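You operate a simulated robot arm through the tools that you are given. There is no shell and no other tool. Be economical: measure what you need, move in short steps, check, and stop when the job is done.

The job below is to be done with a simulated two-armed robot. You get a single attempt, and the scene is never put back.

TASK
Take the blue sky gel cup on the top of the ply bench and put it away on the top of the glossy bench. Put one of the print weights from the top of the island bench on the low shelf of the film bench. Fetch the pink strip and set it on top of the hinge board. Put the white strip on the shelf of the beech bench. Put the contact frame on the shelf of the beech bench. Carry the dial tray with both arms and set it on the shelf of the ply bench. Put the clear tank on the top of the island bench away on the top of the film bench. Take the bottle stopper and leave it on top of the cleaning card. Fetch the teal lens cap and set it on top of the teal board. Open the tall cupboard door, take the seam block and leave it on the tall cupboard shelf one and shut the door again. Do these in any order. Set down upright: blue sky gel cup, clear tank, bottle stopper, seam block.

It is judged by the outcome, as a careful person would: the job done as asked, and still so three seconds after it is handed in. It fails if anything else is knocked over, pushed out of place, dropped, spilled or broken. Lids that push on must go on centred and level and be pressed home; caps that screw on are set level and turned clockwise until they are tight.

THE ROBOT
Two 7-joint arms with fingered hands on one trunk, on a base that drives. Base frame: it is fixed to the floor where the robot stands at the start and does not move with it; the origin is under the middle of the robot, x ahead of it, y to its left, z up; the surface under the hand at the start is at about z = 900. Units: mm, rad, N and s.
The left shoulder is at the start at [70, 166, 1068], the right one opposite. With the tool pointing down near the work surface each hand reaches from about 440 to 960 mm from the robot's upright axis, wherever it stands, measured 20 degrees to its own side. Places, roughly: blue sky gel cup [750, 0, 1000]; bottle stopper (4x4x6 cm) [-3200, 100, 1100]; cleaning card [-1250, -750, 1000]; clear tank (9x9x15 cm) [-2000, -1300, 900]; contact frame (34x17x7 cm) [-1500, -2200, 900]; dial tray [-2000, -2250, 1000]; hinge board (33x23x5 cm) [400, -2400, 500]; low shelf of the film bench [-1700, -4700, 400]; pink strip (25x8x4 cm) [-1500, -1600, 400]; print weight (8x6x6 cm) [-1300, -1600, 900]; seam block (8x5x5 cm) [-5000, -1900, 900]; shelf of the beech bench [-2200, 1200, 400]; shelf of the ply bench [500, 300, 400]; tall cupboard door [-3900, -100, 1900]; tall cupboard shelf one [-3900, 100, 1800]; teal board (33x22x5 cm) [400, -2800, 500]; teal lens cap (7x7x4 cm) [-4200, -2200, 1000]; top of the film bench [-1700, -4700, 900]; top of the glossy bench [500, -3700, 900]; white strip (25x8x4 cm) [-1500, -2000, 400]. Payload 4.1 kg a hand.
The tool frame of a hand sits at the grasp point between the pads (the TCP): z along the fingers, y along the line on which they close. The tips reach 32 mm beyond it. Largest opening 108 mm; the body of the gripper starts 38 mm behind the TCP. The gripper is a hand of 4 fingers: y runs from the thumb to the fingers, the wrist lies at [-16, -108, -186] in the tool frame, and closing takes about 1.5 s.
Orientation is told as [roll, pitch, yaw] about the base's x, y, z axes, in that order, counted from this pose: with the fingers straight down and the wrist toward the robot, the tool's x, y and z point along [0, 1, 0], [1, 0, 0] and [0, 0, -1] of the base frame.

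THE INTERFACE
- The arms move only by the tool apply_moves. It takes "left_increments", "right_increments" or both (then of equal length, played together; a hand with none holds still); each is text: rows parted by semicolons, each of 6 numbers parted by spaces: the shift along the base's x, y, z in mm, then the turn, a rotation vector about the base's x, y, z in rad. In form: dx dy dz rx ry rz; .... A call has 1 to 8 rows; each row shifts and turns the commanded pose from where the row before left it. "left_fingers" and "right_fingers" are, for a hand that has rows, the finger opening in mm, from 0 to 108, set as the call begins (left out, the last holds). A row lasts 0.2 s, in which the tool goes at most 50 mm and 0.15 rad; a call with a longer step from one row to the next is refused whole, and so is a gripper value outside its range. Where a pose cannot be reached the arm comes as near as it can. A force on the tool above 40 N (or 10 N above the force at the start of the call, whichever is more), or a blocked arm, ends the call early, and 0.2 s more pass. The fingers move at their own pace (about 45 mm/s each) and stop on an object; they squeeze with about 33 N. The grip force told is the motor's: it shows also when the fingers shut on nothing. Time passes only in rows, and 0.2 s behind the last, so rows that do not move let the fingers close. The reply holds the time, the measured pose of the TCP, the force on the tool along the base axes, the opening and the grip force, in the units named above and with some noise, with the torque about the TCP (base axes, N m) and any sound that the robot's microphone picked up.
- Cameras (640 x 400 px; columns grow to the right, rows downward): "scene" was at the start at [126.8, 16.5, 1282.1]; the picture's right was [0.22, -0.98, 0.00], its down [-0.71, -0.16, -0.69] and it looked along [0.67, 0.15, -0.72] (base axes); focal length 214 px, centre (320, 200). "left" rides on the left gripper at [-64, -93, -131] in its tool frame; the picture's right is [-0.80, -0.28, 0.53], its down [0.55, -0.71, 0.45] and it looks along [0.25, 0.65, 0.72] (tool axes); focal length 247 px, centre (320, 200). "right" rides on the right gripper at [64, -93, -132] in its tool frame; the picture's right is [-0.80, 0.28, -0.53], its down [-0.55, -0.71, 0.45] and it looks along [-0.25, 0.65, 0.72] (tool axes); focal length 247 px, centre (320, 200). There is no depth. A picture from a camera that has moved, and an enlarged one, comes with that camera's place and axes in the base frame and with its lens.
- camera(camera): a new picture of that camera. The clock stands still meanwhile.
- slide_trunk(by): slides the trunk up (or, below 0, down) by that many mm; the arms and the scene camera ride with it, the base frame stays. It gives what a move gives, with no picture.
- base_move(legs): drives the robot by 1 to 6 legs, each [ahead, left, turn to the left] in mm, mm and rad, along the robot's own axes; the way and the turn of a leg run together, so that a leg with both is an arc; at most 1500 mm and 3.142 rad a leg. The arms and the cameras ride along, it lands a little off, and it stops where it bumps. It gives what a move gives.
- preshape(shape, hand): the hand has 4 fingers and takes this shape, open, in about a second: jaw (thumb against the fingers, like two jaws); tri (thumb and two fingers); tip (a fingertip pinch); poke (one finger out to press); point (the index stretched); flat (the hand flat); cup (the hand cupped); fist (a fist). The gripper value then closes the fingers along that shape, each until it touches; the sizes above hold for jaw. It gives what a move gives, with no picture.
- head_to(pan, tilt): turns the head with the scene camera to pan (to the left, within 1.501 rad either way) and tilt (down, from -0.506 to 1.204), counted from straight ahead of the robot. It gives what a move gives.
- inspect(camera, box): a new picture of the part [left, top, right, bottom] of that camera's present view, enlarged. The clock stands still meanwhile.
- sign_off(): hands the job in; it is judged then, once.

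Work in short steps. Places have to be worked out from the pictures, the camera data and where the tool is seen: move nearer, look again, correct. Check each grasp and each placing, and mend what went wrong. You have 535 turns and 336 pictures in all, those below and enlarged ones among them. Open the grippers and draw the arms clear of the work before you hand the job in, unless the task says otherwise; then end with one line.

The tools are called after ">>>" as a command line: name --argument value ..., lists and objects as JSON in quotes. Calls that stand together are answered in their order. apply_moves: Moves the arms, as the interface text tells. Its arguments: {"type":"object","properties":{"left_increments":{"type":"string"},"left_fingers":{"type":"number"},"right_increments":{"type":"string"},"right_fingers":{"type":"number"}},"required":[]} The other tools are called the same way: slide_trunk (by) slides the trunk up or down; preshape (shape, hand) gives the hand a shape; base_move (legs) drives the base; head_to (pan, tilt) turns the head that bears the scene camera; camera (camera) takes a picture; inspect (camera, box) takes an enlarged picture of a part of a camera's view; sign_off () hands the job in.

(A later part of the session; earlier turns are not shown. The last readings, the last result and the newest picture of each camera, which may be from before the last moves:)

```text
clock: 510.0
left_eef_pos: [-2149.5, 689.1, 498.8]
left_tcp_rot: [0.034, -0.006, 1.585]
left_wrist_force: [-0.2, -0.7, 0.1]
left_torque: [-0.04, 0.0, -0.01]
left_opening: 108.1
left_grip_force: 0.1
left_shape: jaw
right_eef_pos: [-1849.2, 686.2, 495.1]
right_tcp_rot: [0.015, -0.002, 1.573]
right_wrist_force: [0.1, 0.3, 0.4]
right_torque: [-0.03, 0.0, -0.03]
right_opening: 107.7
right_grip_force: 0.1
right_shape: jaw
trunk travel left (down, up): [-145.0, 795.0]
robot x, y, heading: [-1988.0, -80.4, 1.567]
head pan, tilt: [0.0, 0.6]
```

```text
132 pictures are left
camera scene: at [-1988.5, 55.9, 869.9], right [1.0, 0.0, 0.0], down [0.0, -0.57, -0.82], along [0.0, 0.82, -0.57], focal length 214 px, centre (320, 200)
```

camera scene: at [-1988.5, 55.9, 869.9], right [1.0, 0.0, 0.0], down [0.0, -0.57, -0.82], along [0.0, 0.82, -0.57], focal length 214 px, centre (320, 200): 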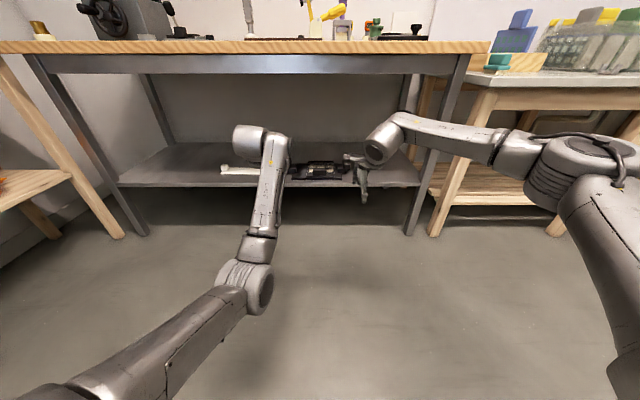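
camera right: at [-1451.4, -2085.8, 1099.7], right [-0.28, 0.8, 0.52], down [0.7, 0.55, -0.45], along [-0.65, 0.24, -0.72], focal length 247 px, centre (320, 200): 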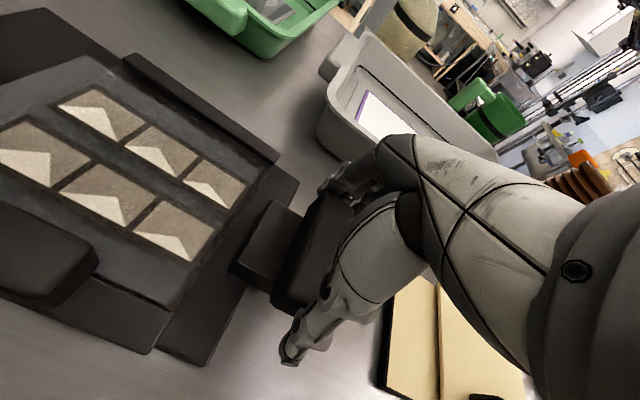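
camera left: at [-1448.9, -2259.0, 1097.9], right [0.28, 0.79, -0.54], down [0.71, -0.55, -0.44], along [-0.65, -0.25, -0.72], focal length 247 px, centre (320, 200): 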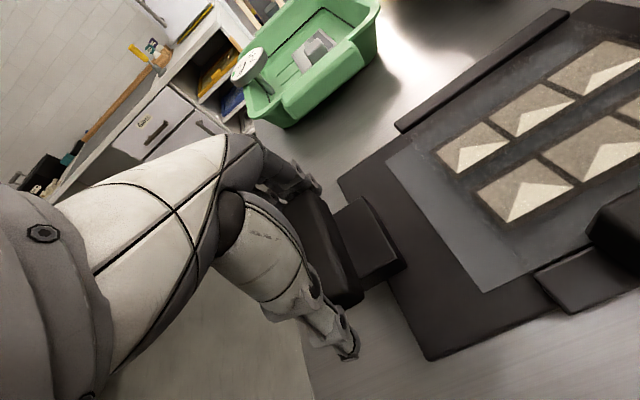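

The frame is on the beech shelf, so that is done. Next I'll head to the seam block and the cupboard side: raise the trunk and drive around to y≈-1000 facing -x.

>>> slide_trunk --by 400

>>> slide_trunk --by 380

>>> base_move --legs '[[0, 520, 0], [0, 0, -1.571], [0, 0, -1.571], [900, 0, 0], [0, 0, -1.571]]'

>>> head_to --pan 0.0 --tilt 0.35

>>> camera --camera "scene"

```text
clock: 513.9
left_eef_pos: [-2150.2, 688.4, 899.1]
left_tcp_rot: [0.032, -0.005, 1.584]
left_wrist_force: [-0.1, 0.5, 0.4]
left_torque: [0.02, 0.01, -0.01]
left_opening: 108.0
left_grip_force: 0.0
left_shape: jaw
right_eef_pos: [-1848.9, 686.1, 893.8]
right_tcp_rot: [0.015, -0.002, 1.575]
right_wrist_force: [-0.2, -0.1, 0.0]
right_torque: [0.01, 0.01, 0.02]
right_opening: 107.7
right_grip_force: 0.1
right_shape: jaw
trunk travel left (down, up): [-545.0, 395.0]
robot x, y, heading: [-1986.0, -80.2, 1.563]
head pan, tilt: [0.0, 0.6]
```

```text
clock: 517.5
left_eef_pos: [-2150.0, 687.9, 1278.7]
left_tcp_rot: [0.031, -0.006, 1.586]
left_wrist_force: [0.4, -0.8, -0.6]
left_torque: [-0.04, 0.03, -0.04]
left_opening: 107.9
left_grip_force: 0.2
left_shape: jaw
right_eef_pos: [-1849.0, 687.4, 1275.3]
right_tcp_rot: [0.015, -0.001, 1.574]
right_wrist_force: [0.4, 0.6, 0.2]
right_torque: [-0.01, -0.01, 0.02]
right_opening: 107.8
right_grip_force: 0.1
right_shape: jaw
trunk travel left (down, up): [-925.0, 15.0]
robot x, y, heading: [-1985.5, -79.7, 1.571]
head pan, tilt: [0.0, 0.6]
```

```text
clock: 536.3
left_eef_pos: [-3253.3, -1169.1, 1278.3]
left_tcp_rot: [0.032, -0.005, -3.092]
left_wrist_force: [0.5, -0.1, -0.4]
left_torque: [-0.02, -0.02, 0.0]
left_opening: 108.0
left_grip_force: 0.0
left_shape: jaw
right_eef_pos: [-3262.9, -869.6, 1274.4]
right_tcp_rot: [0.016, -0.001, -3.106]
right_wrist_force: [1.7, -0.1, 0.8]
right_torque: [0.04, 0.0, 0.02]
right_opening: 108.2
right_grip_force: 0.2
right_shape: jaw
trunk travel left (down, up): [-925.0, 15.0]
robot x, y, heading: [-2488.7, -978.4, -3.107]
head pan, tilt: [0.0, 0.6]
```

```text
clock: 537.1
left_eef_pos: [-3253.4, -1169.7, 1279.1]
left_tcp_rot: [0.032, -0.004, -3.092]
left_wrist_force: [-0.3, 0.2, -0.1]
left_torque: [-0.01, -0.01, -0.01]
left_opening: 107.9
left_grip_force: 0.1
left_shape: jaw
right_eef_pos: [-3260.7, -869.9, 1274.9]
right_tcp_rot: [0.016, -0.003, -3.105]
right_wrist_force: [-0.5, -0.6, -0.9]
right_torque: [-0.05, 0.04, -0.02]
right_opening: 108.0
right_grip_force: 0.1
right_shape: jaw
trunk travel left (down, up): [-925.0, 15.0]
robot x, y, heading: [-2484.9, -982.4, -3.11]
head pan, tilt: [0.0, 0.351]
```

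```text
131 pictures are left
camera scene: at [-2633.5, -987.5, 1672.5], right [-0.03, 1.0, 0.0], down [0.34, 0.01, -0.94], along [-0.94, -0.03, -0.34], focal length 214 px, centre (320, 200)
```

scene: 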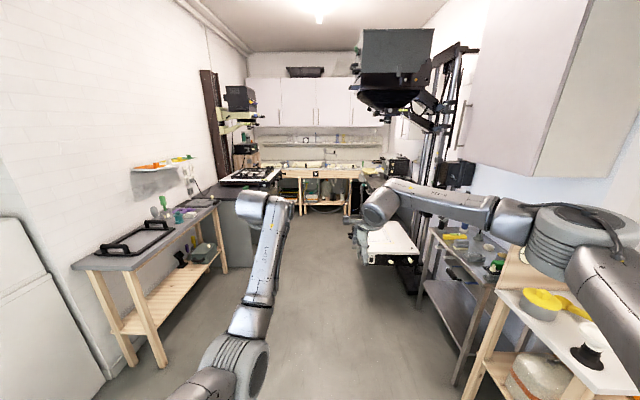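

>>> inspect --camera "scene" --box '[420, 0, 640, 180]'

>>> inspect --camera "scene" --box '[410, 220, 640, 400]'

>>> inspect --camera "scene" --box '[60, 140, 320, 300]'

```text
2.22 times, centred on (530, 90) of scene
camera zoom: at [-2633.5, -987.5, 1672.5], right [-0.03, 1.0, 0.0], down [0.34, 0.01, -0.94], along [-0.94, -0.03, -0.34], focal length 477 px, centre (-147, 444)
```

zoom: 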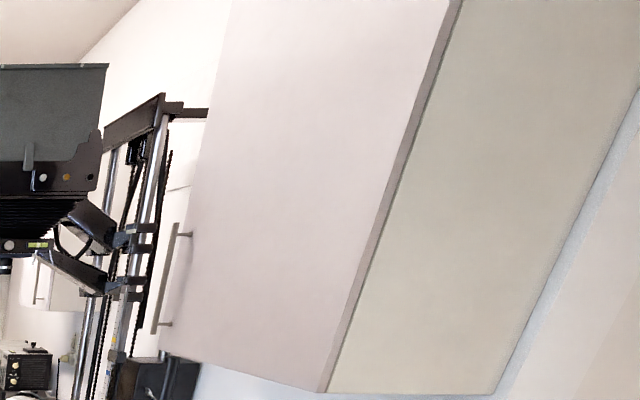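

```text
2.22 times, centred on (525, 310) of scene
camera zoom: at [-2633.5, -987.5, 1672.5], right [-0.03, 1.0, 0.0], down [0.34, 0.01, -0.94], along [-0.94, -0.03, -0.34], focal length 477 px, centre (-136, -44)
```

zoom: 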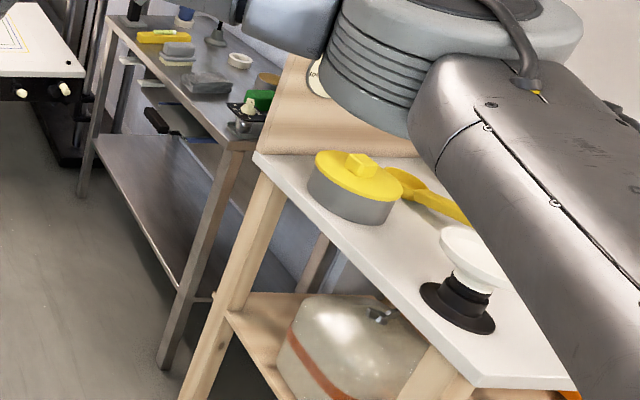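

```text
2.46 times, centred on (190, 220) of scene
camera zoom: at [-2633.5, -987.5, 1672.5], right [-0.03, 1.0, 0.0], down [0.34, 0.01, -0.94], along [-0.94, -0.03, -0.34], focal length 528 px, centre (640, 151)
```

zoom: 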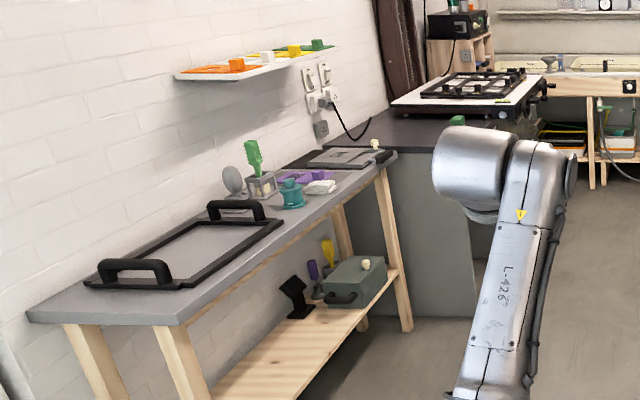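

The funnel stands fine. The teal cap is on the left bench near [-4215, -2213]. The wall cupboard's door faces -y, with its handle at its far end near [-4050, -150, 1680] and hinges near x≈-3530. I'll drive on to find the seam block.

>>> base_move --legs '[[0, 0, -0.032], [1500, 0, 0], [400, 0, 0]]'

>>> head_to --pan 0.7 --tilt 0.5

>>> camera --camera "scene"

>>> head_to --pan -1.2 --tilt 0.1

>>> camera --camera "scene"

```text
clock: 547.1
left_eef_pos: [-5172.7, -1140.0, 1281.7]
left_tcp_rot: [0.033, -0.006, -3.127]
left_wrist_force: [-0.1, 0.6, -0.2]
left_torque: [0.0, 0.03, 0.01]
left_opening: 108.0
left_grip_force: 0.1
left_shape: jaw
right_eef_pos: [-5172.0, -839.5, 1276.6]
right_tcp_rot: [0.017, -0.002, -3.14]
right_wrist_force: [-0.8, 1.0, 0.7]
right_torque: [0.03, 0.01, -0.01]
right_opening: 107.9
right_grip_force: 0.1
right_shape: jaw
trunk travel left (down, up): [-925.0, 15.0]
robot x, y, heading: [-4403.8, -978.0, 3.139]
head pan, tilt: [0.0, 0.351]
```

```text
clock: 548.1
left_eef_pos: [-5173.3, -1139.9, 1279.1]
left_tcp_rot: [0.032, -0.006, -3.127]
left_wrist_force: [0.7, 0.2, -0.4]
left_torque: [0.0, -0.01, 0.02]
left_opening: 107.9
left_grip_force: 0.0
left_shape: jaw
right_eef_pos: [-5172.9, -838.7, 1274.9]
right_tcp_rot: [0.015, -0.004, -3.138]
right_wrist_force: [-0.7, -0.4, 0.5]
right_torque: [0.01, -0.04, 0.01]
right_opening: 107.9
right_grip_force: 0.1
right_shape: jaw
trunk travel left (down, up): [-925.0, 15.0]
robot x, y, heading: [-4406.2, -977.4, 3.14]
head pan, tilt: [0.7, 0.499]
```

```text
127 pictures are left
camera scene: at [-4526.4, -1037.0, 1659.0], right [-0.64, 0.77, 0.0], down [0.37, 0.31, -0.88], along [-0.67, -0.56, -0.48], focal length 214 px, centre (320, 200)
```

scene: 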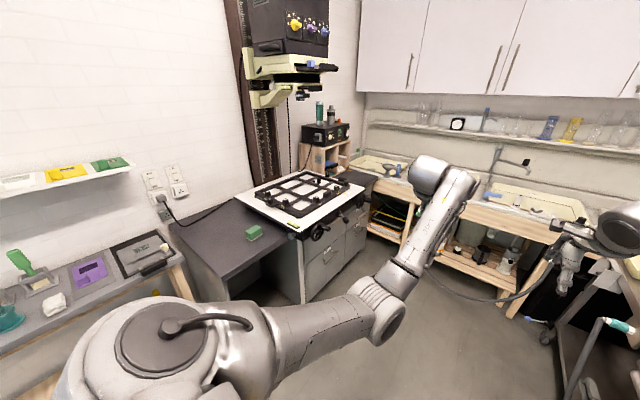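

```text
clock: 550.0
left_eef_pos: [-5174.1, -1139.2, 1278.9]
left_tcp_rot: [0.031, -0.005, -3.127]
left_wrist_force: [-0.3, 0.3, -0.3]
left_torque: [-0.02, 0.02, -0.01]
left_opening: 107.8
left_grip_force: 0.0
left_shape: jaw
right_eef_pos: [-5174.5, -839.0, 1275.2]
right_tcp_rot: [0.015, -0.001, -3.137]
right_wrist_force: [0.1, -0.3, 1.0]
right_torque: [-0.01, 0.02, 0.0]
right_opening: 107.8
right_grip_force: 0.1
right_shape: jaw
trunk travel left (down, up): [-925.0, 15.0]
robot x, y, heading: [-4405.9, -979.2, 3.138]
head pan, tilt: [-1.201, 0.099]
```

```text
126 pictures are left
camera scene: at [-4490.1, -892.8, 1696.0], right [0.93, 0.36, 0.0], down [0.04, -0.09, -0.99], along [-0.36, 0.93, -0.1], focal length 214 px, centre (320, 200)
```

scene: 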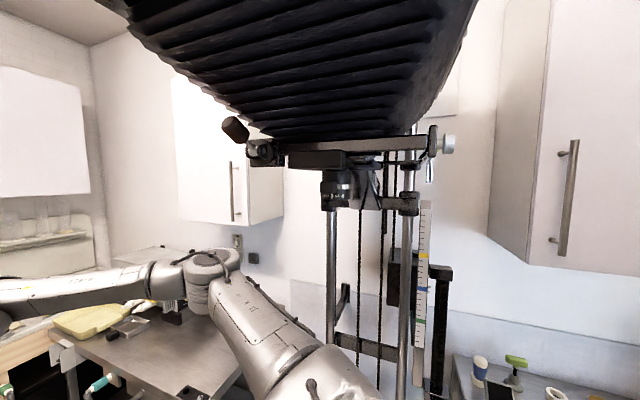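

The seam block is the green block on the dark counter at about [-5022, -1951]. I'll turn to face -y and move in front of it, hands high.

>>> base_move --legs '[[0, 0, 1.571], [0, -480, 0], [120, 0, 0]]'

>>> head_to --pan -0.1 --tilt 0.65

>>> camera --camera "scene"

```text
clock: 557.5
left_eef_pos: [-4718.6, -1864.7, 1280.7]
left_tcp_rot: [0.031, -0.007, -1.553]
left_wrist_force: [0.0, -0.3, 0.3]
left_torque: [-0.01, -0.01, 0.0]
left_opening: 108.0
left_grip_force: 0.1
left_shape: jaw
right_eef_pos: [-5019.8, -1865.0, 1276.1]
right_tcp_rot: [0.017, -0.004, -1.562]
right_wrist_force: [-1.2, -0.5, -0.1]
right_torque: [0.01, 0.01, -0.03]
right_opening: 107.7
right_grip_force: 0.0
right_shape: jaw
trunk travel left (down, up): [-925.0, 15.0]
robot x, y, heading: [-4884.5, -1096.4, -1.564]
head pan, tilt: [-1.201, 0.099]
```

```text
clock: 558.9
left_eef_pos: [-4716.5, -1867.6, 1278.9]
left_tcp_rot: [0.03, -0.007, -1.551]
left_wrist_force: [0.3, 0.7, 1.9]
left_torque: [0.0, -0.01, -0.02]
left_opening: 108.5
left_grip_force: 0.1
left_shape: jaw
right_eef_pos: [-5019.4, -1866.8, 1274.2]
right_tcp_rot: [0.016, -0.002, -1.562]
right_wrist_force: [0.3, 0.5, 0.0]
right_torque: [0.02, -0.06, 0.01]
right_opening: 107.8
right_grip_force: 0.1
right_shape: jaw
trunk travel left (down, up): [-925.0, 15.0]
robot x, y, heading: [-4884.5, -1098.5, -1.569]
head pan, tilt: [-0.099, 0.649]
```

```text
125 pictures are left
camera scene: at [-4894.1, -1236.3, 1645.6], right [-1.0, 0.1, 0.0], down [0.06, 0.6, -0.8], along [-0.08, -0.79, -0.6], focal length 214 px, centre (320, 200)
```

scene: 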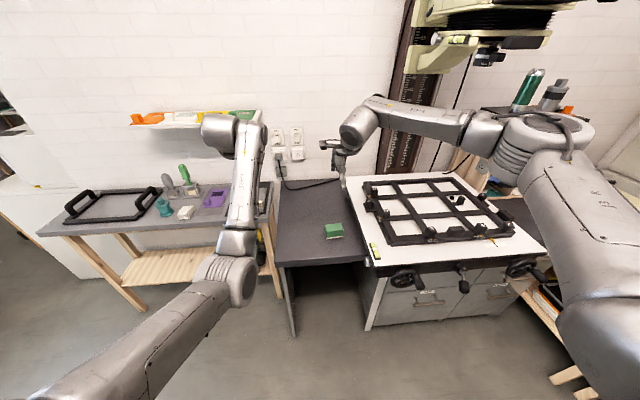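

The block is at about [-5030, -1938], with its 80 mm side along x. I'll turn and pitch the right hand so it points forward, closing sideways.

>>> apply_moves --right_increments "0 20 0 0 0 -0.145;0 20 0 0 0 -0.145;0 20 0 0 0 -0.145;0 20 0 0 0 -0.145;0 0 0 0 0 -0.145;0 0 0 0 0 -0.145;0 0 0 0 0 -0.145;0 0 0 0 0 -0.145"

>>> apply_moves --right_increments "0 0 0 0 0 -0.137;0 0 0 0 0 -0.137;0 0 0 0 0 -0.137;0 0 0 -0.15 0 0;0 0 0 -0.15 0 0;0 0 0 -0.15 0 0;0 0 0 -0.15 0 0;0 0 0 -0.15 0 0"

>>> apply_moves --right_increments "0 0 0 -0.15 0 0;0 0 -20 -0.15 0 0;0 0 -30 -0.15 0 0;0 0 -40 0 0 0;0 0 -45 0 0 0;0 0 -45 0 0 0"

>>> camera --camera "right"

>>> camera --camera "scene"

```text
clock: 560.6
left_eef_pos: [-4716.7, -1867.5, 1277.8]
left_tcp_rot: [0.029, -0.004, -1.553]
left_wrist_force: [1.1, 1.4, 0.2]
left_torque: [0.0, 0.04, 0.0]
left_opening: 108.1
left_grip_force: 0.0
left_shape: jaw
right_eef_pos: [-5017.9, -1786.1, 1274.9]
right_tcp_rot: [0.016, -0.003, -2.725]
right_wrist_force: [0.5, -0.8, -0.4]
right_torque: [-0.01, 0.01, 0.01]
right_opening: 107.9
right_grip_force: 0.1
right_shape: jaw
trunk travel left (down, up): [-925.0, 15.0]
robot x, y, heading: [-4887.1, -1097.6, -1.567]
head pan, tilt: [-0.099, 0.649]
```

```text
clock: 562.5
left_eef_pos: [-4718.2, -1866.8, 1279.2]
left_tcp_rot: [0.032, -0.005, -1.551]
left_wrist_force: [-0.1, 0.1, 0.8]
left_torque: [-0.01, 0.0, 0.0]
left_opening: 108.0
left_grip_force: 0.1
left_shape: jaw
right_eef_pos: [-5018.5, -1786.3, 1275.7]
right_tcp_rot: [0.768, -0.004, -3.135]
right_wrist_force: [-0.1, 1.0, -0.3]
right_torque: [0.0, -0.01, 0.0]
right_opening: 107.7
right_grip_force: 0.2
right_shape: jaw
trunk travel left (down, up): [-925.0, 15.0]
robot x, y, heading: [-4883.0, -1099.9, -1.573]
head pan, tilt: [-0.099, 0.649]
```

```text
clock: 563.9
left_eef_pos: [-4718.2, -1867.6, 1277.8]
left_tcp_rot: [0.031, -0.005, -1.553]
left_wrist_force: [-0.3, 0.6, -0.7]
left_torque: [0.02, 0.0, -0.01]
left_opening: 107.8
left_grip_force: 0.0
left_shape: jaw
right_eef_pos: [-5017.6, -1787.9, 1093.8]
right_tcp_rot: [1.214, -0.008, -3.141]
right_wrist_force: [-0.4, -0.3, -0.3]
right_torque: [0.02, -0.03, 0.02]
right_opening: 108.0
right_grip_force: 0.0
right_shape: jaw
trunk travel left (down, up): [-925.0, 15.0]
robot x, y, heading: [-4889.0, -1096.6, -1.57]
head pan, tilt: [-0.099, 0.649]
```

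```text
124 pictures are left
camera right: at [-4925.5, -1686.4, 1200.0], right [-0.29, 0.78, -0.56], down [0.7, -0.23, -0.68], along [-0.65, -0.59, -0.48], focal length 247 px, centre (320, 200)
```

right: 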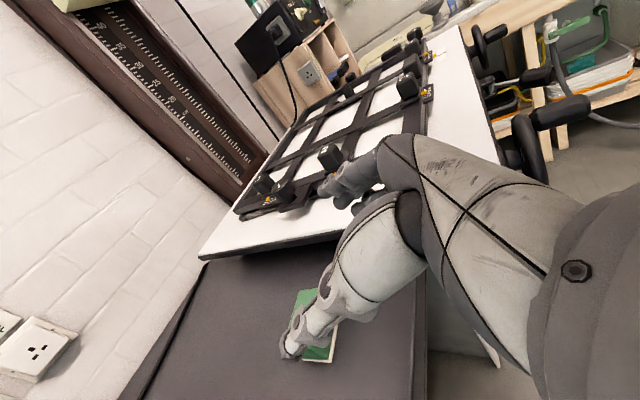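

```text
123 pictures are left
camera scene: at [-4893.5, -1237.2, 1645.5], right [-1.0, 0.1, 0.0], down [0.06, 0.6, -0.8], along [-0.08, -0.79, -0.61], focal length 214 px, centre (320, 200)
```

scene: 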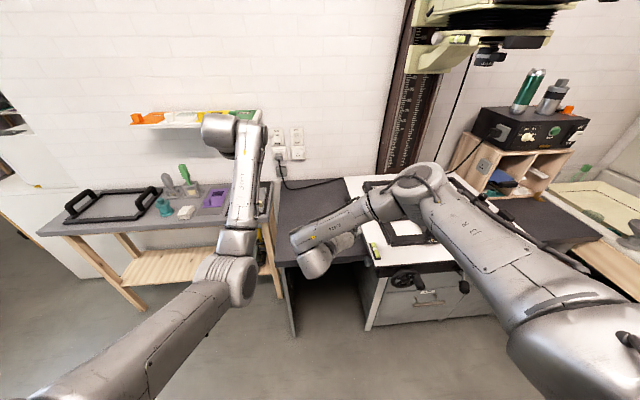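

The block is centred near [-5026, -1930]. I'll go to the start of a straight approach behind it.

>>> apply_moves --right_increments "-4 -7 -38 0 0 0;-4 -7 -38 0 0 0;0 -8 -36 0 0 0"

>>> camera --camera "right"

>>> inspect --camera "scene" --box '[270, 160, 450, 310]'

```text
clock: 564.6
left_eef_pos: [-4718.1, -1867.1, 1279.1]
left_tcp_rot: [0.031, -0.004, -1.55]
left_wrist_force: [1.1, 0.6, -0.2]
left_torque: [0.04, -0.01, -0.01]
left_opening: 108.1
left_grip_force: 0.1
left_shape: jaw
right_eef_pos: [-5026.0, -1810.7, 982.6]
right_tcp_rot: [1.215, -0.006, -3.14]
right_wrist_force: [-0.9, -0.1, 0.0]
right_torque: [-0.01, 0.01, -0.01]
right_opening: 107.8
right_grip_force: 0.2
right_shape: jaw
trunk travel left (down, up): [-925.0, 15.0]
robot x, y, heading: [-4883.3, -1097.2, -1.567]
head pan, tilt: [-0.099, 0.649]
```

```text
122 pictures are left
camera right: at [-4933.2, -1707.8, 1088.2], right [-0.29, 0.78, -0.56], down [0.7, -0.23, -0.68], along [-0.65, -0.59, -0.48], focal length 247 px, centre (320, 200)
```

right: 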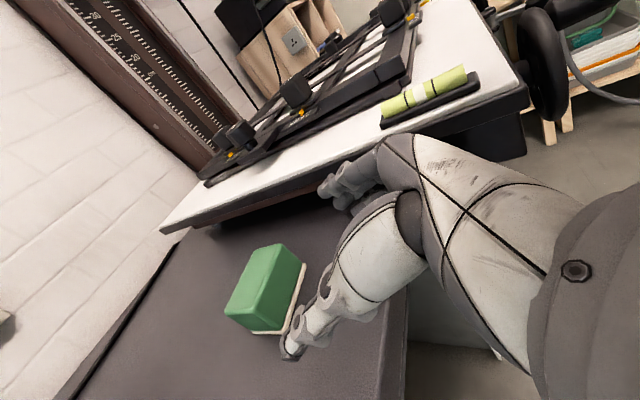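

```text
2.67 times, centred on (360, 235) of scene
camera zoom: at [-4893.5, -1235.9, 1645.6], right [-1.0, 0.1, 0.0], down [0.06, 0.6, -0.8], along [-0.08, -0.79, -0.6], focal length 572 px, centre (213, 107)
```

zoom: 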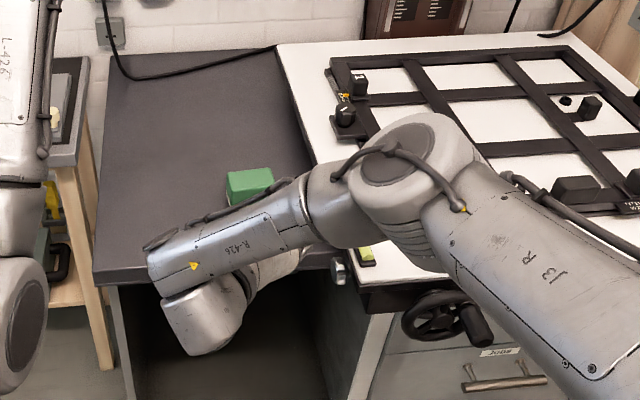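

The block spans x≈-5070 to -4990. I'll advance along the fingers to enclose it.

>>> apply_moves --right_increments "-1 -30 -10 0 0 0;-1 -30 -10 0 0 0;-1 -28 -10 0 0 0;-1 -18 -7 0 0 0;0 -8 -3 0 0 0"

>>> camera --camera "right"

```text
clock: 565.9
left_eef_pos: [-4719.2, -1867.4, 1278.9]
left_tcp_rot: [0.032, -0.005, -1.552]
left_wrist_force: [0.5, 0.8, 0.8]
left_torque: [-0.04, 0.01, 0.02]
left_opening: 107.9
left_grip_force: 0.1
left_shape: jaw
right_eef_pos: [-5030.8, -1906.8, 949.2]
right_tcp_rot: [1.21, -0.007, -3.14]
right_wrist_force: [0.0, 0.9, -0.1]
right_torque: [-0.02, 0.0, -0.03]
right_opening: 107.6
right_grip_force: 0.0
right_shape: jaw
right hand out of reach, approached as far as the arm can: row 4, 5
trunk travel left (down, up): [-925.0, 15.0]
robot x, y, heading: [-4885.1, -1097.9, -1.566]
head pan, tilt: [-0.099, 0.649]
```

```text
120 pictures are left
camera right: at [-4937.8, -1804.5, 1054.0], right [-0.29, 0.78, -0.56], down [0.7, -0.23, -0.68], along [-0.65, -0.59, -0.48], focal length 247 px, centre (320, 200)
```

right: 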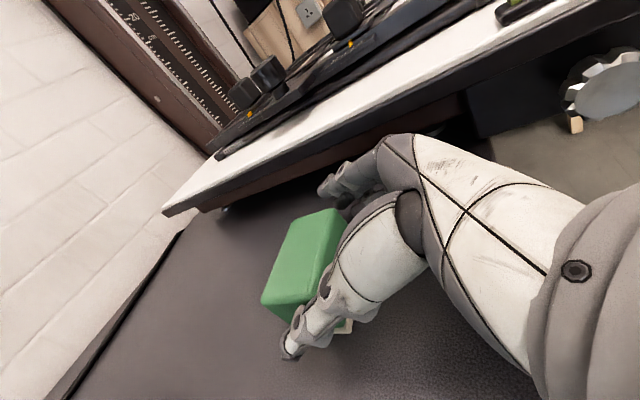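

The arm is at its reach limit, so I'll creep the base forward 20 mm.

>>> base_move --legs '[[20, 0, 0]]'

>>> apply_moves --right_increments "0 0 -3 0 0 0;0 0 -2 0 0 0"

>>> camera --camera "right"

```text
clock: 566.6
left_eef_pos: [-4717.4, -1881.2, 1283.2]
left_tcp_rot: [0.03, -0.011, -1.551]
left_wrist_force: [0.0, 0.6, 0.7]
left_torque: [-0.05, 0.01, -0.01]
left_opening: 108.0
left_grip_force: 0.0
left_shape: jaw
right_eef_pos: [-5030.0, -1921.3, 953.2]
right_tcp_rot: [1.218, -0.009, -3.14]
right_wrist_force: [0.4, 0.1, 0.9]
right_torque: [-0.01, 0.0, 0.01]
right_opening: 107.7
right_grip_force: 0.0
right_shape: jaw
trunk travel left (down, up): [-925.0, 15.0]
robot x, y, heading: [-4883.5, -1114.9, -1.574]
head pan, tilt: [-0.099, 0.649]
```

```text
clock: 567.2
left_eef_pos: [-4717.2, -1883.8, 1281.0]
left_tcp_rot: [0.032, -0.01, -1.552]
left_wrist_force: [0.5, -0.6, 0.7]
left_torque: [-0.01, -0.01, -0.05]
left_opening: 108.0
left_grip_force: 0.0
left_shape: jaw
right_eef_pos: [-5029.6, -1921.7, 948.8]
right_tcp_rot: [1.217, -0.009, -3.139]
right_wrist_force: [0.7, 0.4, 0.0]
right_torque: [0.01, -0.01, -0.03]
right_opening: 107.9
right_grip_force: 0.1
right_shape: jaw
right hand out of reach, approached as far as the arm can: row 2
trunk travel left (down, up): [-925.0, 15.0]
robot x, y, heading: [-4883.2, -1116.4, -1.574]
head pan, tilt: [-0.099, 0.649]
```

```text
119 pictures are left
camera right: at [-4937.4, -1820.9, 1053.8], right [-0.29, 0.78, -0.56], down [0.7, -0.23, -0.68], along [-0.65, -0.59, -0.48], focal length 247 px, centre (320, 200)
```

right: 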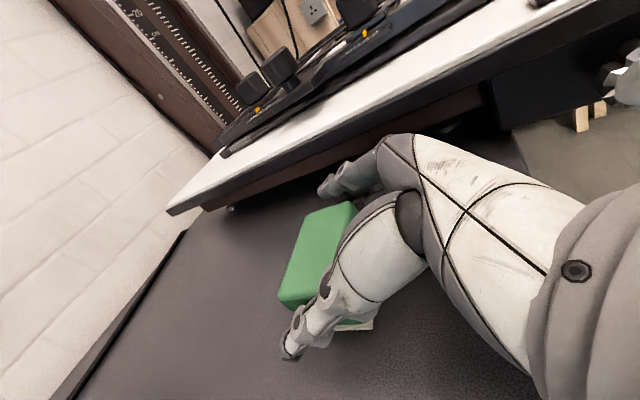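

The block is well between thumb and fingers. I'll close and test-lift.

>>> apply_moves --right_increments "0 0 0 0 0 0;0 0 0 0 0 0;0 0 0 0 0 0;0 0 0 0 0 0;0 0 0 0 0 0;0 0 0 0 0 0" --right_fingers 40

>>> apply_moves --right_increments "0 5 8 0 0 0;0 5 15 0 0 0;0 5 25 0 0 0"

>>> camera --camera "right"

```text
clock: 568.6
left_eef_pos: [-4718.9, -1887.3, 1279.3]
left_tcp_rot: [0.031, -0.006, -1.551]
left_wrist_force: [-0.3, 0.2, 0.5]
left_torque: [0.0, -0.01, -0.01]
left_opening: 107.8
left_grip_force: 0.0
left_shape: jaw
right_eef_pos: [-5030.6, -1924.7, 946.0]
right_tcp_rot: [1.213, -0.008, -3.14]
right_wrist_force: [1.0, -0.4, -0.5]
right_torque: [0.01, -0.04, -0.02]
right_opening: 75.0
right_grip_force: 32.7
right_shape: jaw
trunk travel left (down, up): [-925.0, 15.0]
robot x, y, heading: [-4885.7, -1116.4, -1.569]
head pan, tilt: [-0.099, 0.649]
```

```text
clock: 569.4
left_eef_pos: [-4717.5, -1886.2, 1279.6]
left_tcp_rot: [0.032, -0.008, -1.55]
left_wrist_force: [-0.5, -0.5, -0.1]
left_torque: [0.02, 0.02, 0.01]
left_opening: 108.0
left_grip_force: 0.1
left_shape: jaw
right_eef_pos: [-5030.3, -1908.3, 995.3]
right_tcp_rot: [1.213, -0.007, -3.142]
right_wrist_force: [0.5, 0.4, -2.7]
right_torque: [0.03, -0.04, -0.01]
right_opening: 74.6
right_grip_force: 32.8
right_shape: jaw
trunk travel left (down, up): [-925.0, 15.0]
robot x, y, heading: [-4885.0, -1120.7, -1.569]
head pan, tilt: [-0.099, 0.649]
```

```text
118 pictures are left
camera right: at [-4937.4, -1806.2, 1100.4], right [-0.29, 0.78, -0.56], down [0.7, -0.23, -0.68], along [-0.65, -0.59, -0.48], focal length 247 px, centre (320, 200)
```

right: 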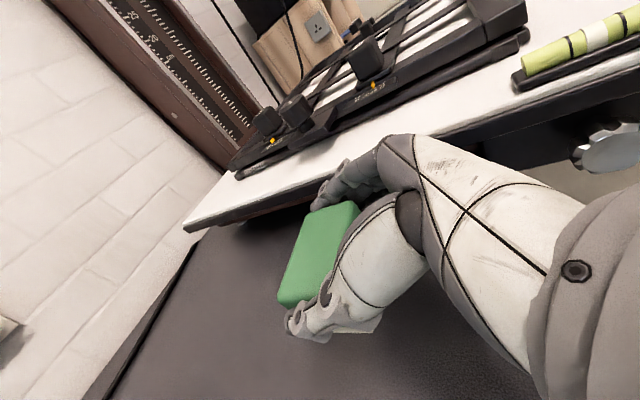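

The seam block is held (2.7 N), its bottom 46 mm below the TCP. I'll raise and draw it in, then drive to the cupboard.

>>> apply_moves --right_increments "0 20 40 0 0 0;0 20 40 0 0 0;0 20 40 0 0 0;0 20 40 0 0 0;0 20 40 0 0 0;0 20 40 0 0 0;0 20 40 0 0 0"

>>> base_move --legs '[[0, 1035, 0], [0, 0, 1.571], [0, 0, 1.571]]'

>>> head_to --pan 0.15 --tilt 0.0

>>> camera --camera "scene"

```text
clock: 571.0
left_eef_pos: [-4718.0, -1886.5, 1280.3]
left_tcp_rot: [0.031, -0.008, -1.551]
left_wrist_force: [-0.4, 0.7, 0.5]
left_torque: [-0.03, -0.01, 0.02]
left_opening: 108.1
left_grip_force: 0.1
left_shape: jaw
right_eef_pos: [-5033.1, -1768.4, 1275.3]
right_tcp_rot: [1.214, -0.009, -3.139]
right_wrist_force: [0.3, 0.0, -2.3]
right_torque: [0.03, 0.01, 0.01]
right_opening: 74.6
right_grip_force: 33.1
right_shape: jaw
trunk travel left (down, up): [-925.0, 15.0]
robot x, y, heading: [-4885.6, -1116.9, -1.572]
head pan, tilt: [-0.099, 0.649]
```

```text
clock: 584.0
left_eef_pos: [-4038.7, -352.3, 1279.8]
left_tcp_rot: [0.03, -0.007, 1.606]
left_wrist_force: [0.1, -0.2, 0.3]
left_torque: [-0.02, -0.02, 0.01]
left_opening: 107.9
left_grip_force: 0.0
left_shape: jaw
right_eef_pos: [-3724.5, -464.1, 1274.6]
right_tcp_rot: [1.213, -0.006, 0.017]
right_wrist_force: [0.3, -0.6, -2.4]
right_torque: [-0.02, 0.01, -0.02]
right_opening: 74.4
right_grip_force: 32.7
right_shape: jaw
trunk travel left (down, up): [-925.0, 15.0]
robot x, y, heading: [-3862.3, -1119.4, 1.585]
head pan, tilt: [-0.099, 0.649]
```

```text
clock: 585.0
left_eef_pos: [-4039.1, -351.6, 1278.9]
left_tcp_rot: [0.031, -0.006, 1.606]
left_wrist_force: [0.0, 0.2, 0.2]
left_torque: [-0.02, 0.03, 0.01]
left_opening: 107.9
left_grip_force: 0.0
left_shape: jaw
right_eef_pos: [-3724.3, -464.0, 1274.3]
right_tcp_rot: [1.211, -0.008, 0.019]
right_wrist_force: [0.2, 0.5, -1.8]
right_torque: [-0.03, -0.01, 0.02]
right_opening: 74.6
right_grip_force: 33.3
right_shape: jaw
trunk travel left (down, up): [-925.0, 15.0]
robot x, y, heading: [-3864.0, -1120.0, 1.589]
head pan, tilt: [0.15, 0.0]
```

```text
117 pictures are left
camera scene: at [-3879.0, -980.0, 1705.0], right [0.99, 0.17, 0.0], down [0.0, 0.0, -1.0], along [-0.17, 0.99, 0.0], focal length 214 px, centre (320, 200)
```

scene: 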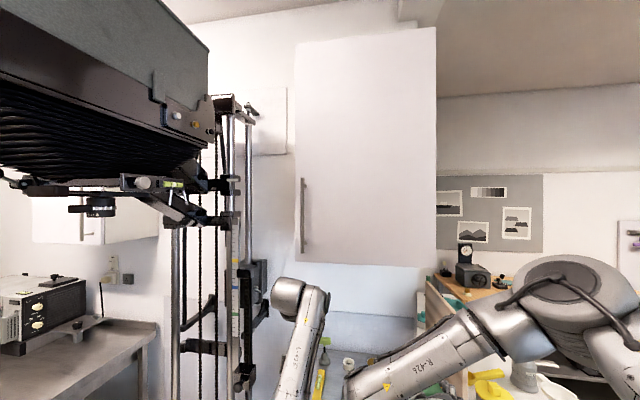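

I see the cupboard clearly. The door spans x≈-4119 to -3598 (hinge right), z≈1457 to 2335, face at y≈-100. The handle bar is at about [-4092, -127], z 1495–1790. I'll turn and pitch the left hand to point at it, in a free spot.

>>> apply_moves --left_increments "10 -45 20 0 0 0;10 -45 20 0 0 0;0 -40 20 0 0 0.1;0 0 20 0 0 0.14;0 0 20 0 0 0.14;0 0 0 0 0 0.14;0 0 0 0 0 0.14;0 0 0 0 0 0.14"

>>> apply_moves --left_increments "0 0 0 0 0 0.14;0 0 0 0 0 0.14;0 0 0 0 0 0.14;0 0 0 0 0 0.14;0 0 0 0 0 0.14;0 0 0 0 0 0.1;0 0 0 0 0 0;0 0 0 0 0 0"

>>> camera --camera "scene"

```text
refused: row 1 steps farther than a row can; nothing moved
```

```text
clock: 586.9
left_eef_pos: [-4038.6, -352.4, 1279.2]
left_tcp_rot: [0.032, -0.007, 2.407]
left_wrist_force: [0.1, 0.7, 0.6]
left_torque: [0.02, 0.0, 0.01]
left_opening: 108.0
left_grip_force: 0.1
left_shape: jaw
right_eef_pos: [-3723.4, -464.5, 1274.9]
right_tcp_rot: [1.212, -0.009, 0.017]
right_wrist_force: [-0.1, -0.5, -1.8]
right_torque: [-0.02, 0.01, 0.0]
right_opening: 74.4
right_grip_force: 33.4
right_shape: jaw
trunk travel left (down, up): [-925.0, 15.0]
robot x, y, heading: [-3863.7, -1119.5, 1.593]
head pan, tilt: [0.15, 0.0]
```

```text
116 pictures are left
camera scene: at [-3879.1, -980.1, 1705.0], right [0.99, 0.17, 0.0], down [0.0, 0.0, -1.0], along [-0.17, 0.99, 0.0], focal length 214 px, centre (320, 200)
```

scene: 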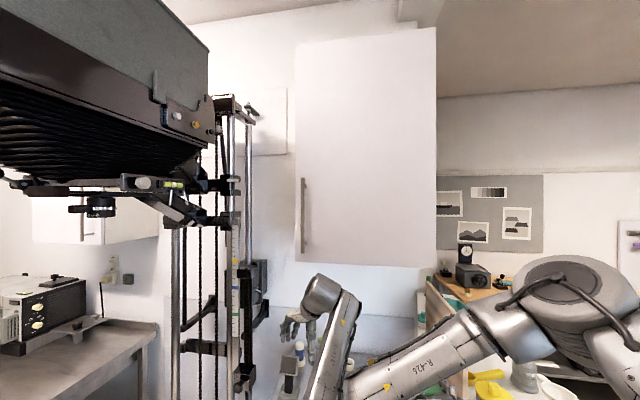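

>>> apply_moves --left_increments "5 -42 15 0 0 0.13;5 -42 15 0 0 0.13;0 -40 15 0 0 0.13;0 0 20 0 0 0.13;0 0 20 0 0 0.13;0 0 0 0 0 0.1;0 0 0 0.1 0 0;0 0 0 0.1 0 0"

>>> camera --camera "scene"

```text
clock: 588.3
left_eef_pos: [-4097.4, -468.3, 1290.3]
left_tcp_rot: [0.151, -0.016, -3.051]
left_wrist_force: [-0.8, 0.4, -0.1]
left_torque: [0.02, 0.0, 0.01]
left_opening: 107.9
left_grip_force: 0.1
left_shape: jaw
left hand out of reach, approached as far as the arm can: row 3, 4, 5, 6
right_eef_pos: [-3702.7, -454.0, 1284.9]
right_tcp_rot: [1.239, 0.0, -0.036]
right_wrist_force: [-0.7, 0.2, -1.8]
right_torque: [-0.04, -0.01, 0.0]
right_opening: 74.3
right_grip_force: 33.7
right_shape: jaw
trunk travel left (down, up): [-925.0, 15.0]
robot x, y, heading: [-3866.6, -1121.7, 1.589]
head pan, tilt: [0.15, 0.0]
stopped in row 7 (left hand): the arm was blocked; the commanded pose is now the measured one
```

```text
115 pictures are left
camera scene: at [-3879.7, -980.3, 1705.1], right [0.99, 0.17, 0.0], down [0.0, 0.0, -1.0], along [-0.17, 0.99, 0.0], focal length 214 px, centre (320, 200)
```

scene: 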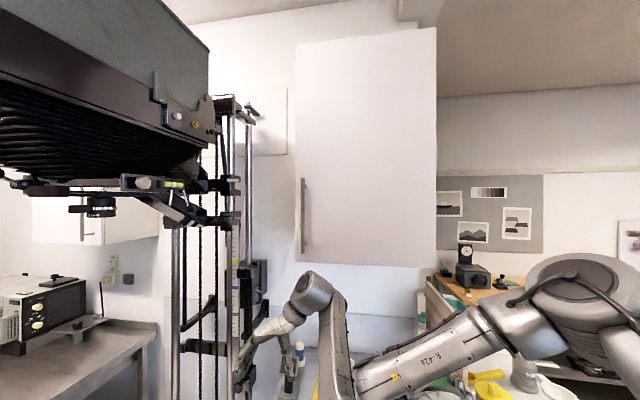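

The left elbow, folded inward, pressed against the right arm. I'll reverse the left arm's last motion right away.

>>> apply_moves --left_increments "10 20 0 -0.1 0 0;10 20 0 0 0 -0.14;10 20 0 0 0 -0.14;10 20 0 0 0 -0.14;10 20 -5 0 0 -0.14;8 16 -5 0 0 -0.14;0 0 0 0 0 -0.12"

>>> apply_moves --left_increments "0 0 0 0 0 -0.14;0 0 0 0 0 -0.14;0 0 0 0 0 -0.14;0 0 0 0 0 -0.14;0 0 0 0 0 -0.14;0 0 0 0 0 -0.1"

>>> camera --camera "right"

```text
clock: 589.9
left_eef_pos: [-4046.7, -349.7, 1282.6]
left_tcp_rot: [0.246, -0.031, 2.42]
left_wrist_force: [0.5, -0.4, -0.2]
left_torque: [-0.02, -0.04, -0.03]
left_opening: 107.7
left_grip_force: 0.0
left_shape: jaw
right_eef_pos: [-3692.0, -454.0, 1282.9]
right_tcp_rot: [1.233, -0.009, -0.047]
right_wrist_force: [0.9, -0.6, -1.6]
right_torque: [-0.05, -0.01, -0.01]
right_opening: 74.2
right_grip_force: 32.9
right_shape: jaw
trunk travel left (down, up): [-925.0, 15.0]
robot x, y, heading: [-3860.6, -1120.5, 1.589]
head pan, tilt: [0.15, 0.0]
```

```text
clock: 591.3
left_eef_pos: [-4037.4, -351.9, 1280.0]
left_tcp_rot: [0.252, -0.026, 1.603]
left_wrist_force: [-0.8, 0.1, 0.1]
left_torque: [0.01, 0.01, -0.01]
left_opening: 107.9
left_grip_force: 0.1
left_shape: jaw
right_eef_pos: [-3703.6, -454.0, 1284.6]
right_tcp_rot: [1.239, 0.0, -0.035]
right_wrist_force: [0.4, -0.5, -2.3]
right_torque: [-0.03, 0.0, 0.02]
right_opening: 74.5
right_grip_force: 32.8
right_shape: jaw
trunk travel left (down, up): [-925.0, 15.0]
robot x, y, heading: [-3863.4, -1117.8, 1.585]
head pan, tilt: [0.15, 0.0]
```

```text
114 pictures are left
camera right: at [-3800.2, -552.5, 1388.4], right [0.26, -0.77, -0.58], down [-0.7, 0.27, -0.66], along [0.67, 0.58, -0.47], focal length 247 px, centre (320, 200)
```

right: 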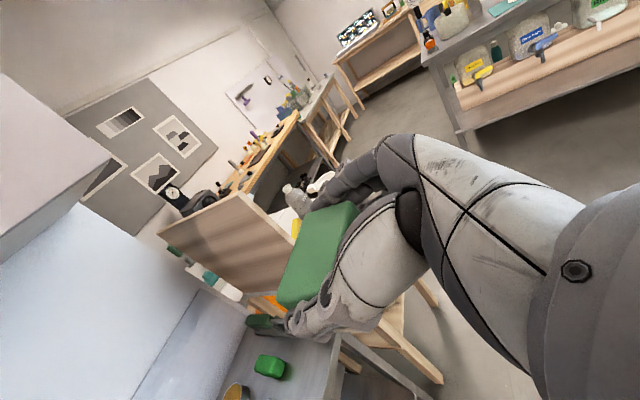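

The block is still held. The right arm is the reliable one, so I'll set the block down briefly nearby, open the door with the right hand, then place the block. Let me look at the steel bench for a free spot.

>>> head_to --pan -0.1 --tilt 0.6

>>> camera --camera "scene"

```text
clock: 592.3
left_eef_pos: [-4037.4, -352.3, 1278.5]
left_tcp_rot: [0.25, -0.023, 1.605]
left_wrist_force: [-0.3, -0.8, 0.7]
left_torque: [-0.02, -0.07, 0.03]
left_opening: 108.1
left_grip_force: 0.1
left_shape: jaw
right_eef_pos: [-3703.2, -453.6, 1284.0]
right_tcp_rot: [1.238, 0.0, -0.036]
right_wrist_force: [0.0, 0.2, -1.5]
right_torque: [0.01, 0.02, -0.01]
right_opening: 74.4
right_grip_force: 33.0
right_shape: jaw
trunk travel left (down, up): [-925.0, 15.0]
robot x, y, heading: [-3861.3, -1119.6, 1.588]
head pan, tilt: [-0.099, 0.6]
```

```text
113 pictures are left
camera scene: at [-3856.7, -980.8, 1649.9], right [1.0, -0.08, 0.0], down [-0.05, -0.56, -0.83], along [0.07, 0.82, -0.56], focal length 214 px, centre (320, 200)
```

scene: 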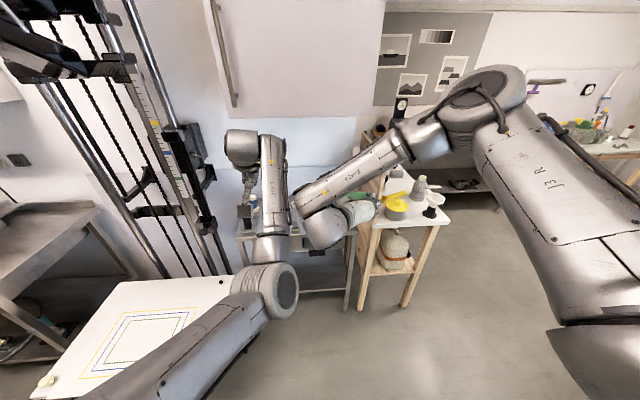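

I'll back off into open space and try swinging the left elbow out by raising the left hand high and wide.

>>> base_move --legs '[[-230, 0, 0]]'

>>> apply_moves --left_increments "-15 -10 45 0 0 0;-15 -10 45 0 0 0;-15 -10 45 0 0 0;-15 -10 45 0 0 0;-15 -10 45 0 0 0;-15 -10 45 0 0 0;-15 -10 45 0 0 0;-15 -10 45 0 0 0"

>>> camera --camera "scene"

```text
clock: 594.0
left_eef_pos: [-4032.1, -583.5, 1277.9]
left_tcp_rot: [0.251, -0.022, 1.605]
left_wrist_force: [-0.9, 0.4, 0.0]
left_torque: [0.0, 0.01, -0.02]
left_opening: 108.1
left_grip_force: 0.1
left_shape: jaw
right_eef_pos: [-3699.2, -685.3, 1282.7]
right_tcp_rot: [1.236, 0.0, -0.034]
right_wrist_force: [0.5, -0.1, -1.6]
right_torque: [-0.02, -0.03, 0.02]
right_opening: 74.2
right_grip_force: 33.0
right_shape: jaw
trunk travel left (down, up): [-925.0, 15.0]
robot x, y, heading: [-3852.0, -1353.4, 1.588]
head pan, tilt: [-0.099, 0.6]
```

```text
clock: 595.8
left_eef_pos: [-4153.9, -667.7, 1638.5]
left_tcp_rot: [0.248, -0.023, 1.606]
left_wrist_force: [0.0, 0.7, 0.1]
left_torque: [-0.02, 0.02, 0.0]
left_opening: 108.0
left_grip_force: 0.0
left_shape: jaw
right_eef_pos: [-3699.9, -688.7, 1285.2]
right_tcp_rot: [1.239, 0.0, -0.034]
right_wrist_force: [0.0, -0.1, -1.8]
right_torque: [-0.03, -0.04, 0.02]
right_opening: 74.4
right_grip_force: 32.7
right_shape: jaw
trunk travel left (down, up): [-925.0, 15.0]
robot x, y, heading: [-3857.0, -1351.1, 1.59]
head pan, tilt: [-0.099, 0.6]
```

```text
112 pictures are left
camera scene: at [-3854.0, -1216.0, 1649.8], right [1.0, -0.08, 0.0], down [-0.05, -0.56, -0.83], along [0.07, 0.82, -0.56], focal length 214 px, centre (320, 200)
```

scene: 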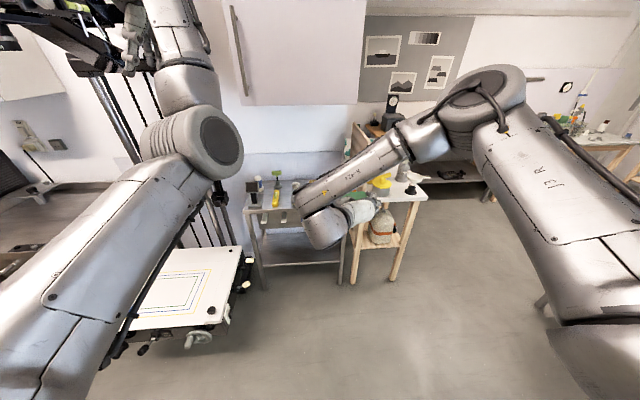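

>>> apply_moves --left_increments "10 -10 -46 0 0 0;10 -10 -46 0 0 0;5 -10 -48 0 0 0;5 -10 -48 0 0 0;5 -10 -48 0 0 0;5 -10 -48 0 0 0;0 0 -48 0 0 0;0 0 -48 0 0 0"

>>> apply_moves --left_increments "0 0 -48 -0.12 0 0;0 0 -48 -0.12 0 0;0 0 -48 0 0 0;0 0 -48 0 0 0"

>>> inspect --camera "scene" --box '[220, 150, 460, 310]'

```text
clock: 597.8
left_eef_pos: [-4157.9, -724.4, 1284.2]
left_tcp_rot: [0.299, -0.07, 1.674]
left_wrist_force: [0.0, 0.0, -0.2]
left_torque: [-0.01, 0.0, 0.02]
left_opening: 107.9
left_grip_force: 0.1
left_shape: jaw
right_eef_pos: [-3697.8, -687.6, 1283.6]
right_tcp_rot: [1.239, 0.002, -0.035]
right_wrist_force: [0.5, 0.6, -2.0]
right_torque: [-0.06, -0.02, 0.03]
right_opening: 74.2
right_grip_force: 33.1
right_shape: jaw
trunk travel left (down, up): [-925.0, 15.0]
robot x, y, heading: [-3856.7, -1355.7, 1.587]
head pan, tilt: [-0.099, 0.6]
stopped in row 8 (left hand): the arm was blocked; the commanded pose is now the measured one
```

```text
clock: 599.0
left_eef_pos: [-4180.6, -714.5, 1107.7]
left_tcp_rot: [0.351, 0.142, 1.702]
left_wrist_force: [0.0, -0.5, -0.1]
left_torque: [0.0, -0.02, -0.03]
left_opening: 107.9
left_grip_force: 0.1
left_shape: jaw
right_eef_pos: [-3697.7, -687.1, 1282.9]
right_tcp_rot: [1.239, 0.002, -0.034]
right_wrist_force: [-0.3, -0.1, -2.0]
right_torque: [-0.03, 0.02, 0.03]
right_opening: 74.4
right_grip_force: 33.1
right_shape: jaw
trunk travel left (down, up): [-925.0, 15.0]
robot x, y, heading: [-3861.7, -1353.1, 1.587]
head pan, tilt: [-0.099, 0.6]
stopped in row 4 (left hand): the arm was blocked; the commanded pose is now the measured one
```

```text
2.50 times, centred on (340, 230) of scene
camera zoom: at [-3852.4, -1214.1, 1649.8], right [1.0, -0.08, 0.0], down [-0.05, -0.56, -0.82], along [0.07, 0.82, -0.57], focal length 536 px, centre (270, 125)
```

zoom: 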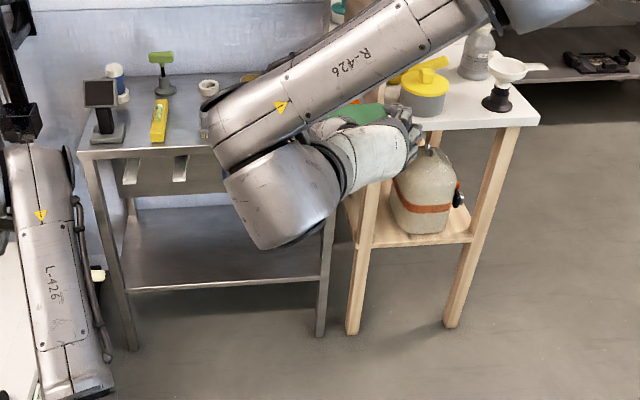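

The left arm's null posture drifted during the earlier mishap, so I'll undo it by the reverse loop in open space. First I'll move the base to the right and tilt the left hand to point left.

>>> base_move --legs '[[-100, -200, 0]]'

>>> apply_moves --left_increments "0 0 10 0 0.12 -0.05;0 0 10 0 0.12 -0.05;0 0 10 0 0.12 0;0 0 10 0 0.13 0;0 0 0 0 0.13 0;0 0 0 0 0.13 0;0 0 0 0 0.13 0;0 0 0 0 0.13 0"

>>> camera --camera "scene"

```text
clock: 600.8
left_eef_pos: [-3979.2, -812.3, 1103.9]
left_tcp_rot: [0.347, 0.145, 1.701]
left_wrist_force: [0.9, 0.3, -0.1]
left_torque: [-0.02, 0.01, 0.01]
left_opening: 108.2
left_grip_force: 0.0
left_shape: jaw
right_eef_pos: [-3496.7, -782.7, 1283.1]
right_tcp_rot: [1.236, 0.0, -0.034]
right_wrist_force: [-1.4, 0.0, -1.9]
right_torque: [-0.01, -0.04, 0.01]
right_opening: 74.2
right_grip_force: 33.2
right_shape: jaw
trunk travel left (down, up): [-925.0, 15.0]
robot x, y, heading: [-3653.4, -1451.1, 1.589]
head pan, tilt: [-0.099, 0.6]
```

```text
clock: 602.5
left_eef_pos: [-3977.1, -813.5, 1146.6]
left_tcp_rot: [1.362, 0.042, 1.699]
left_wrist_force: [0.3, 0.4, -0.1]
left_torque: [-0.01, 0.02, -0.01]
left_opening: 107.8
left_grip_force: 0.0
left_shape: jaw
right_eef_pos: [-3495.9, -783.7, 1284.0]
right_tcp_rot: [1.24, 0.001, -0.032]
right_wrist_force: [-0.5, -0.2, -2.5]
right_torque: [-0.04, -0.01, 0.03]
right_opening: 74.2
right_grip_force: 33.2
right_shape: jaw
trunk travel left (down, up): [-925.0, 15.0]
robot x, y, heading: [-3653.6, -1448.7, 1.586]
head pan, tilt: [-0.099, 0.6]
```

```text
110 pictures are left
camera scene: at [-3649.3, -1310.9, 1649.8], right [1.0, -0.08, 0.0], down [-0.05, -0.56, -0.82], along [0.07, 0.82, -0.57], focal length 214 px, centre (320, 200)
```

scene: 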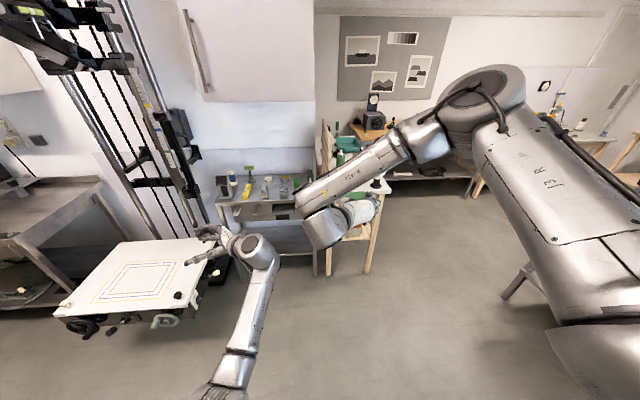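

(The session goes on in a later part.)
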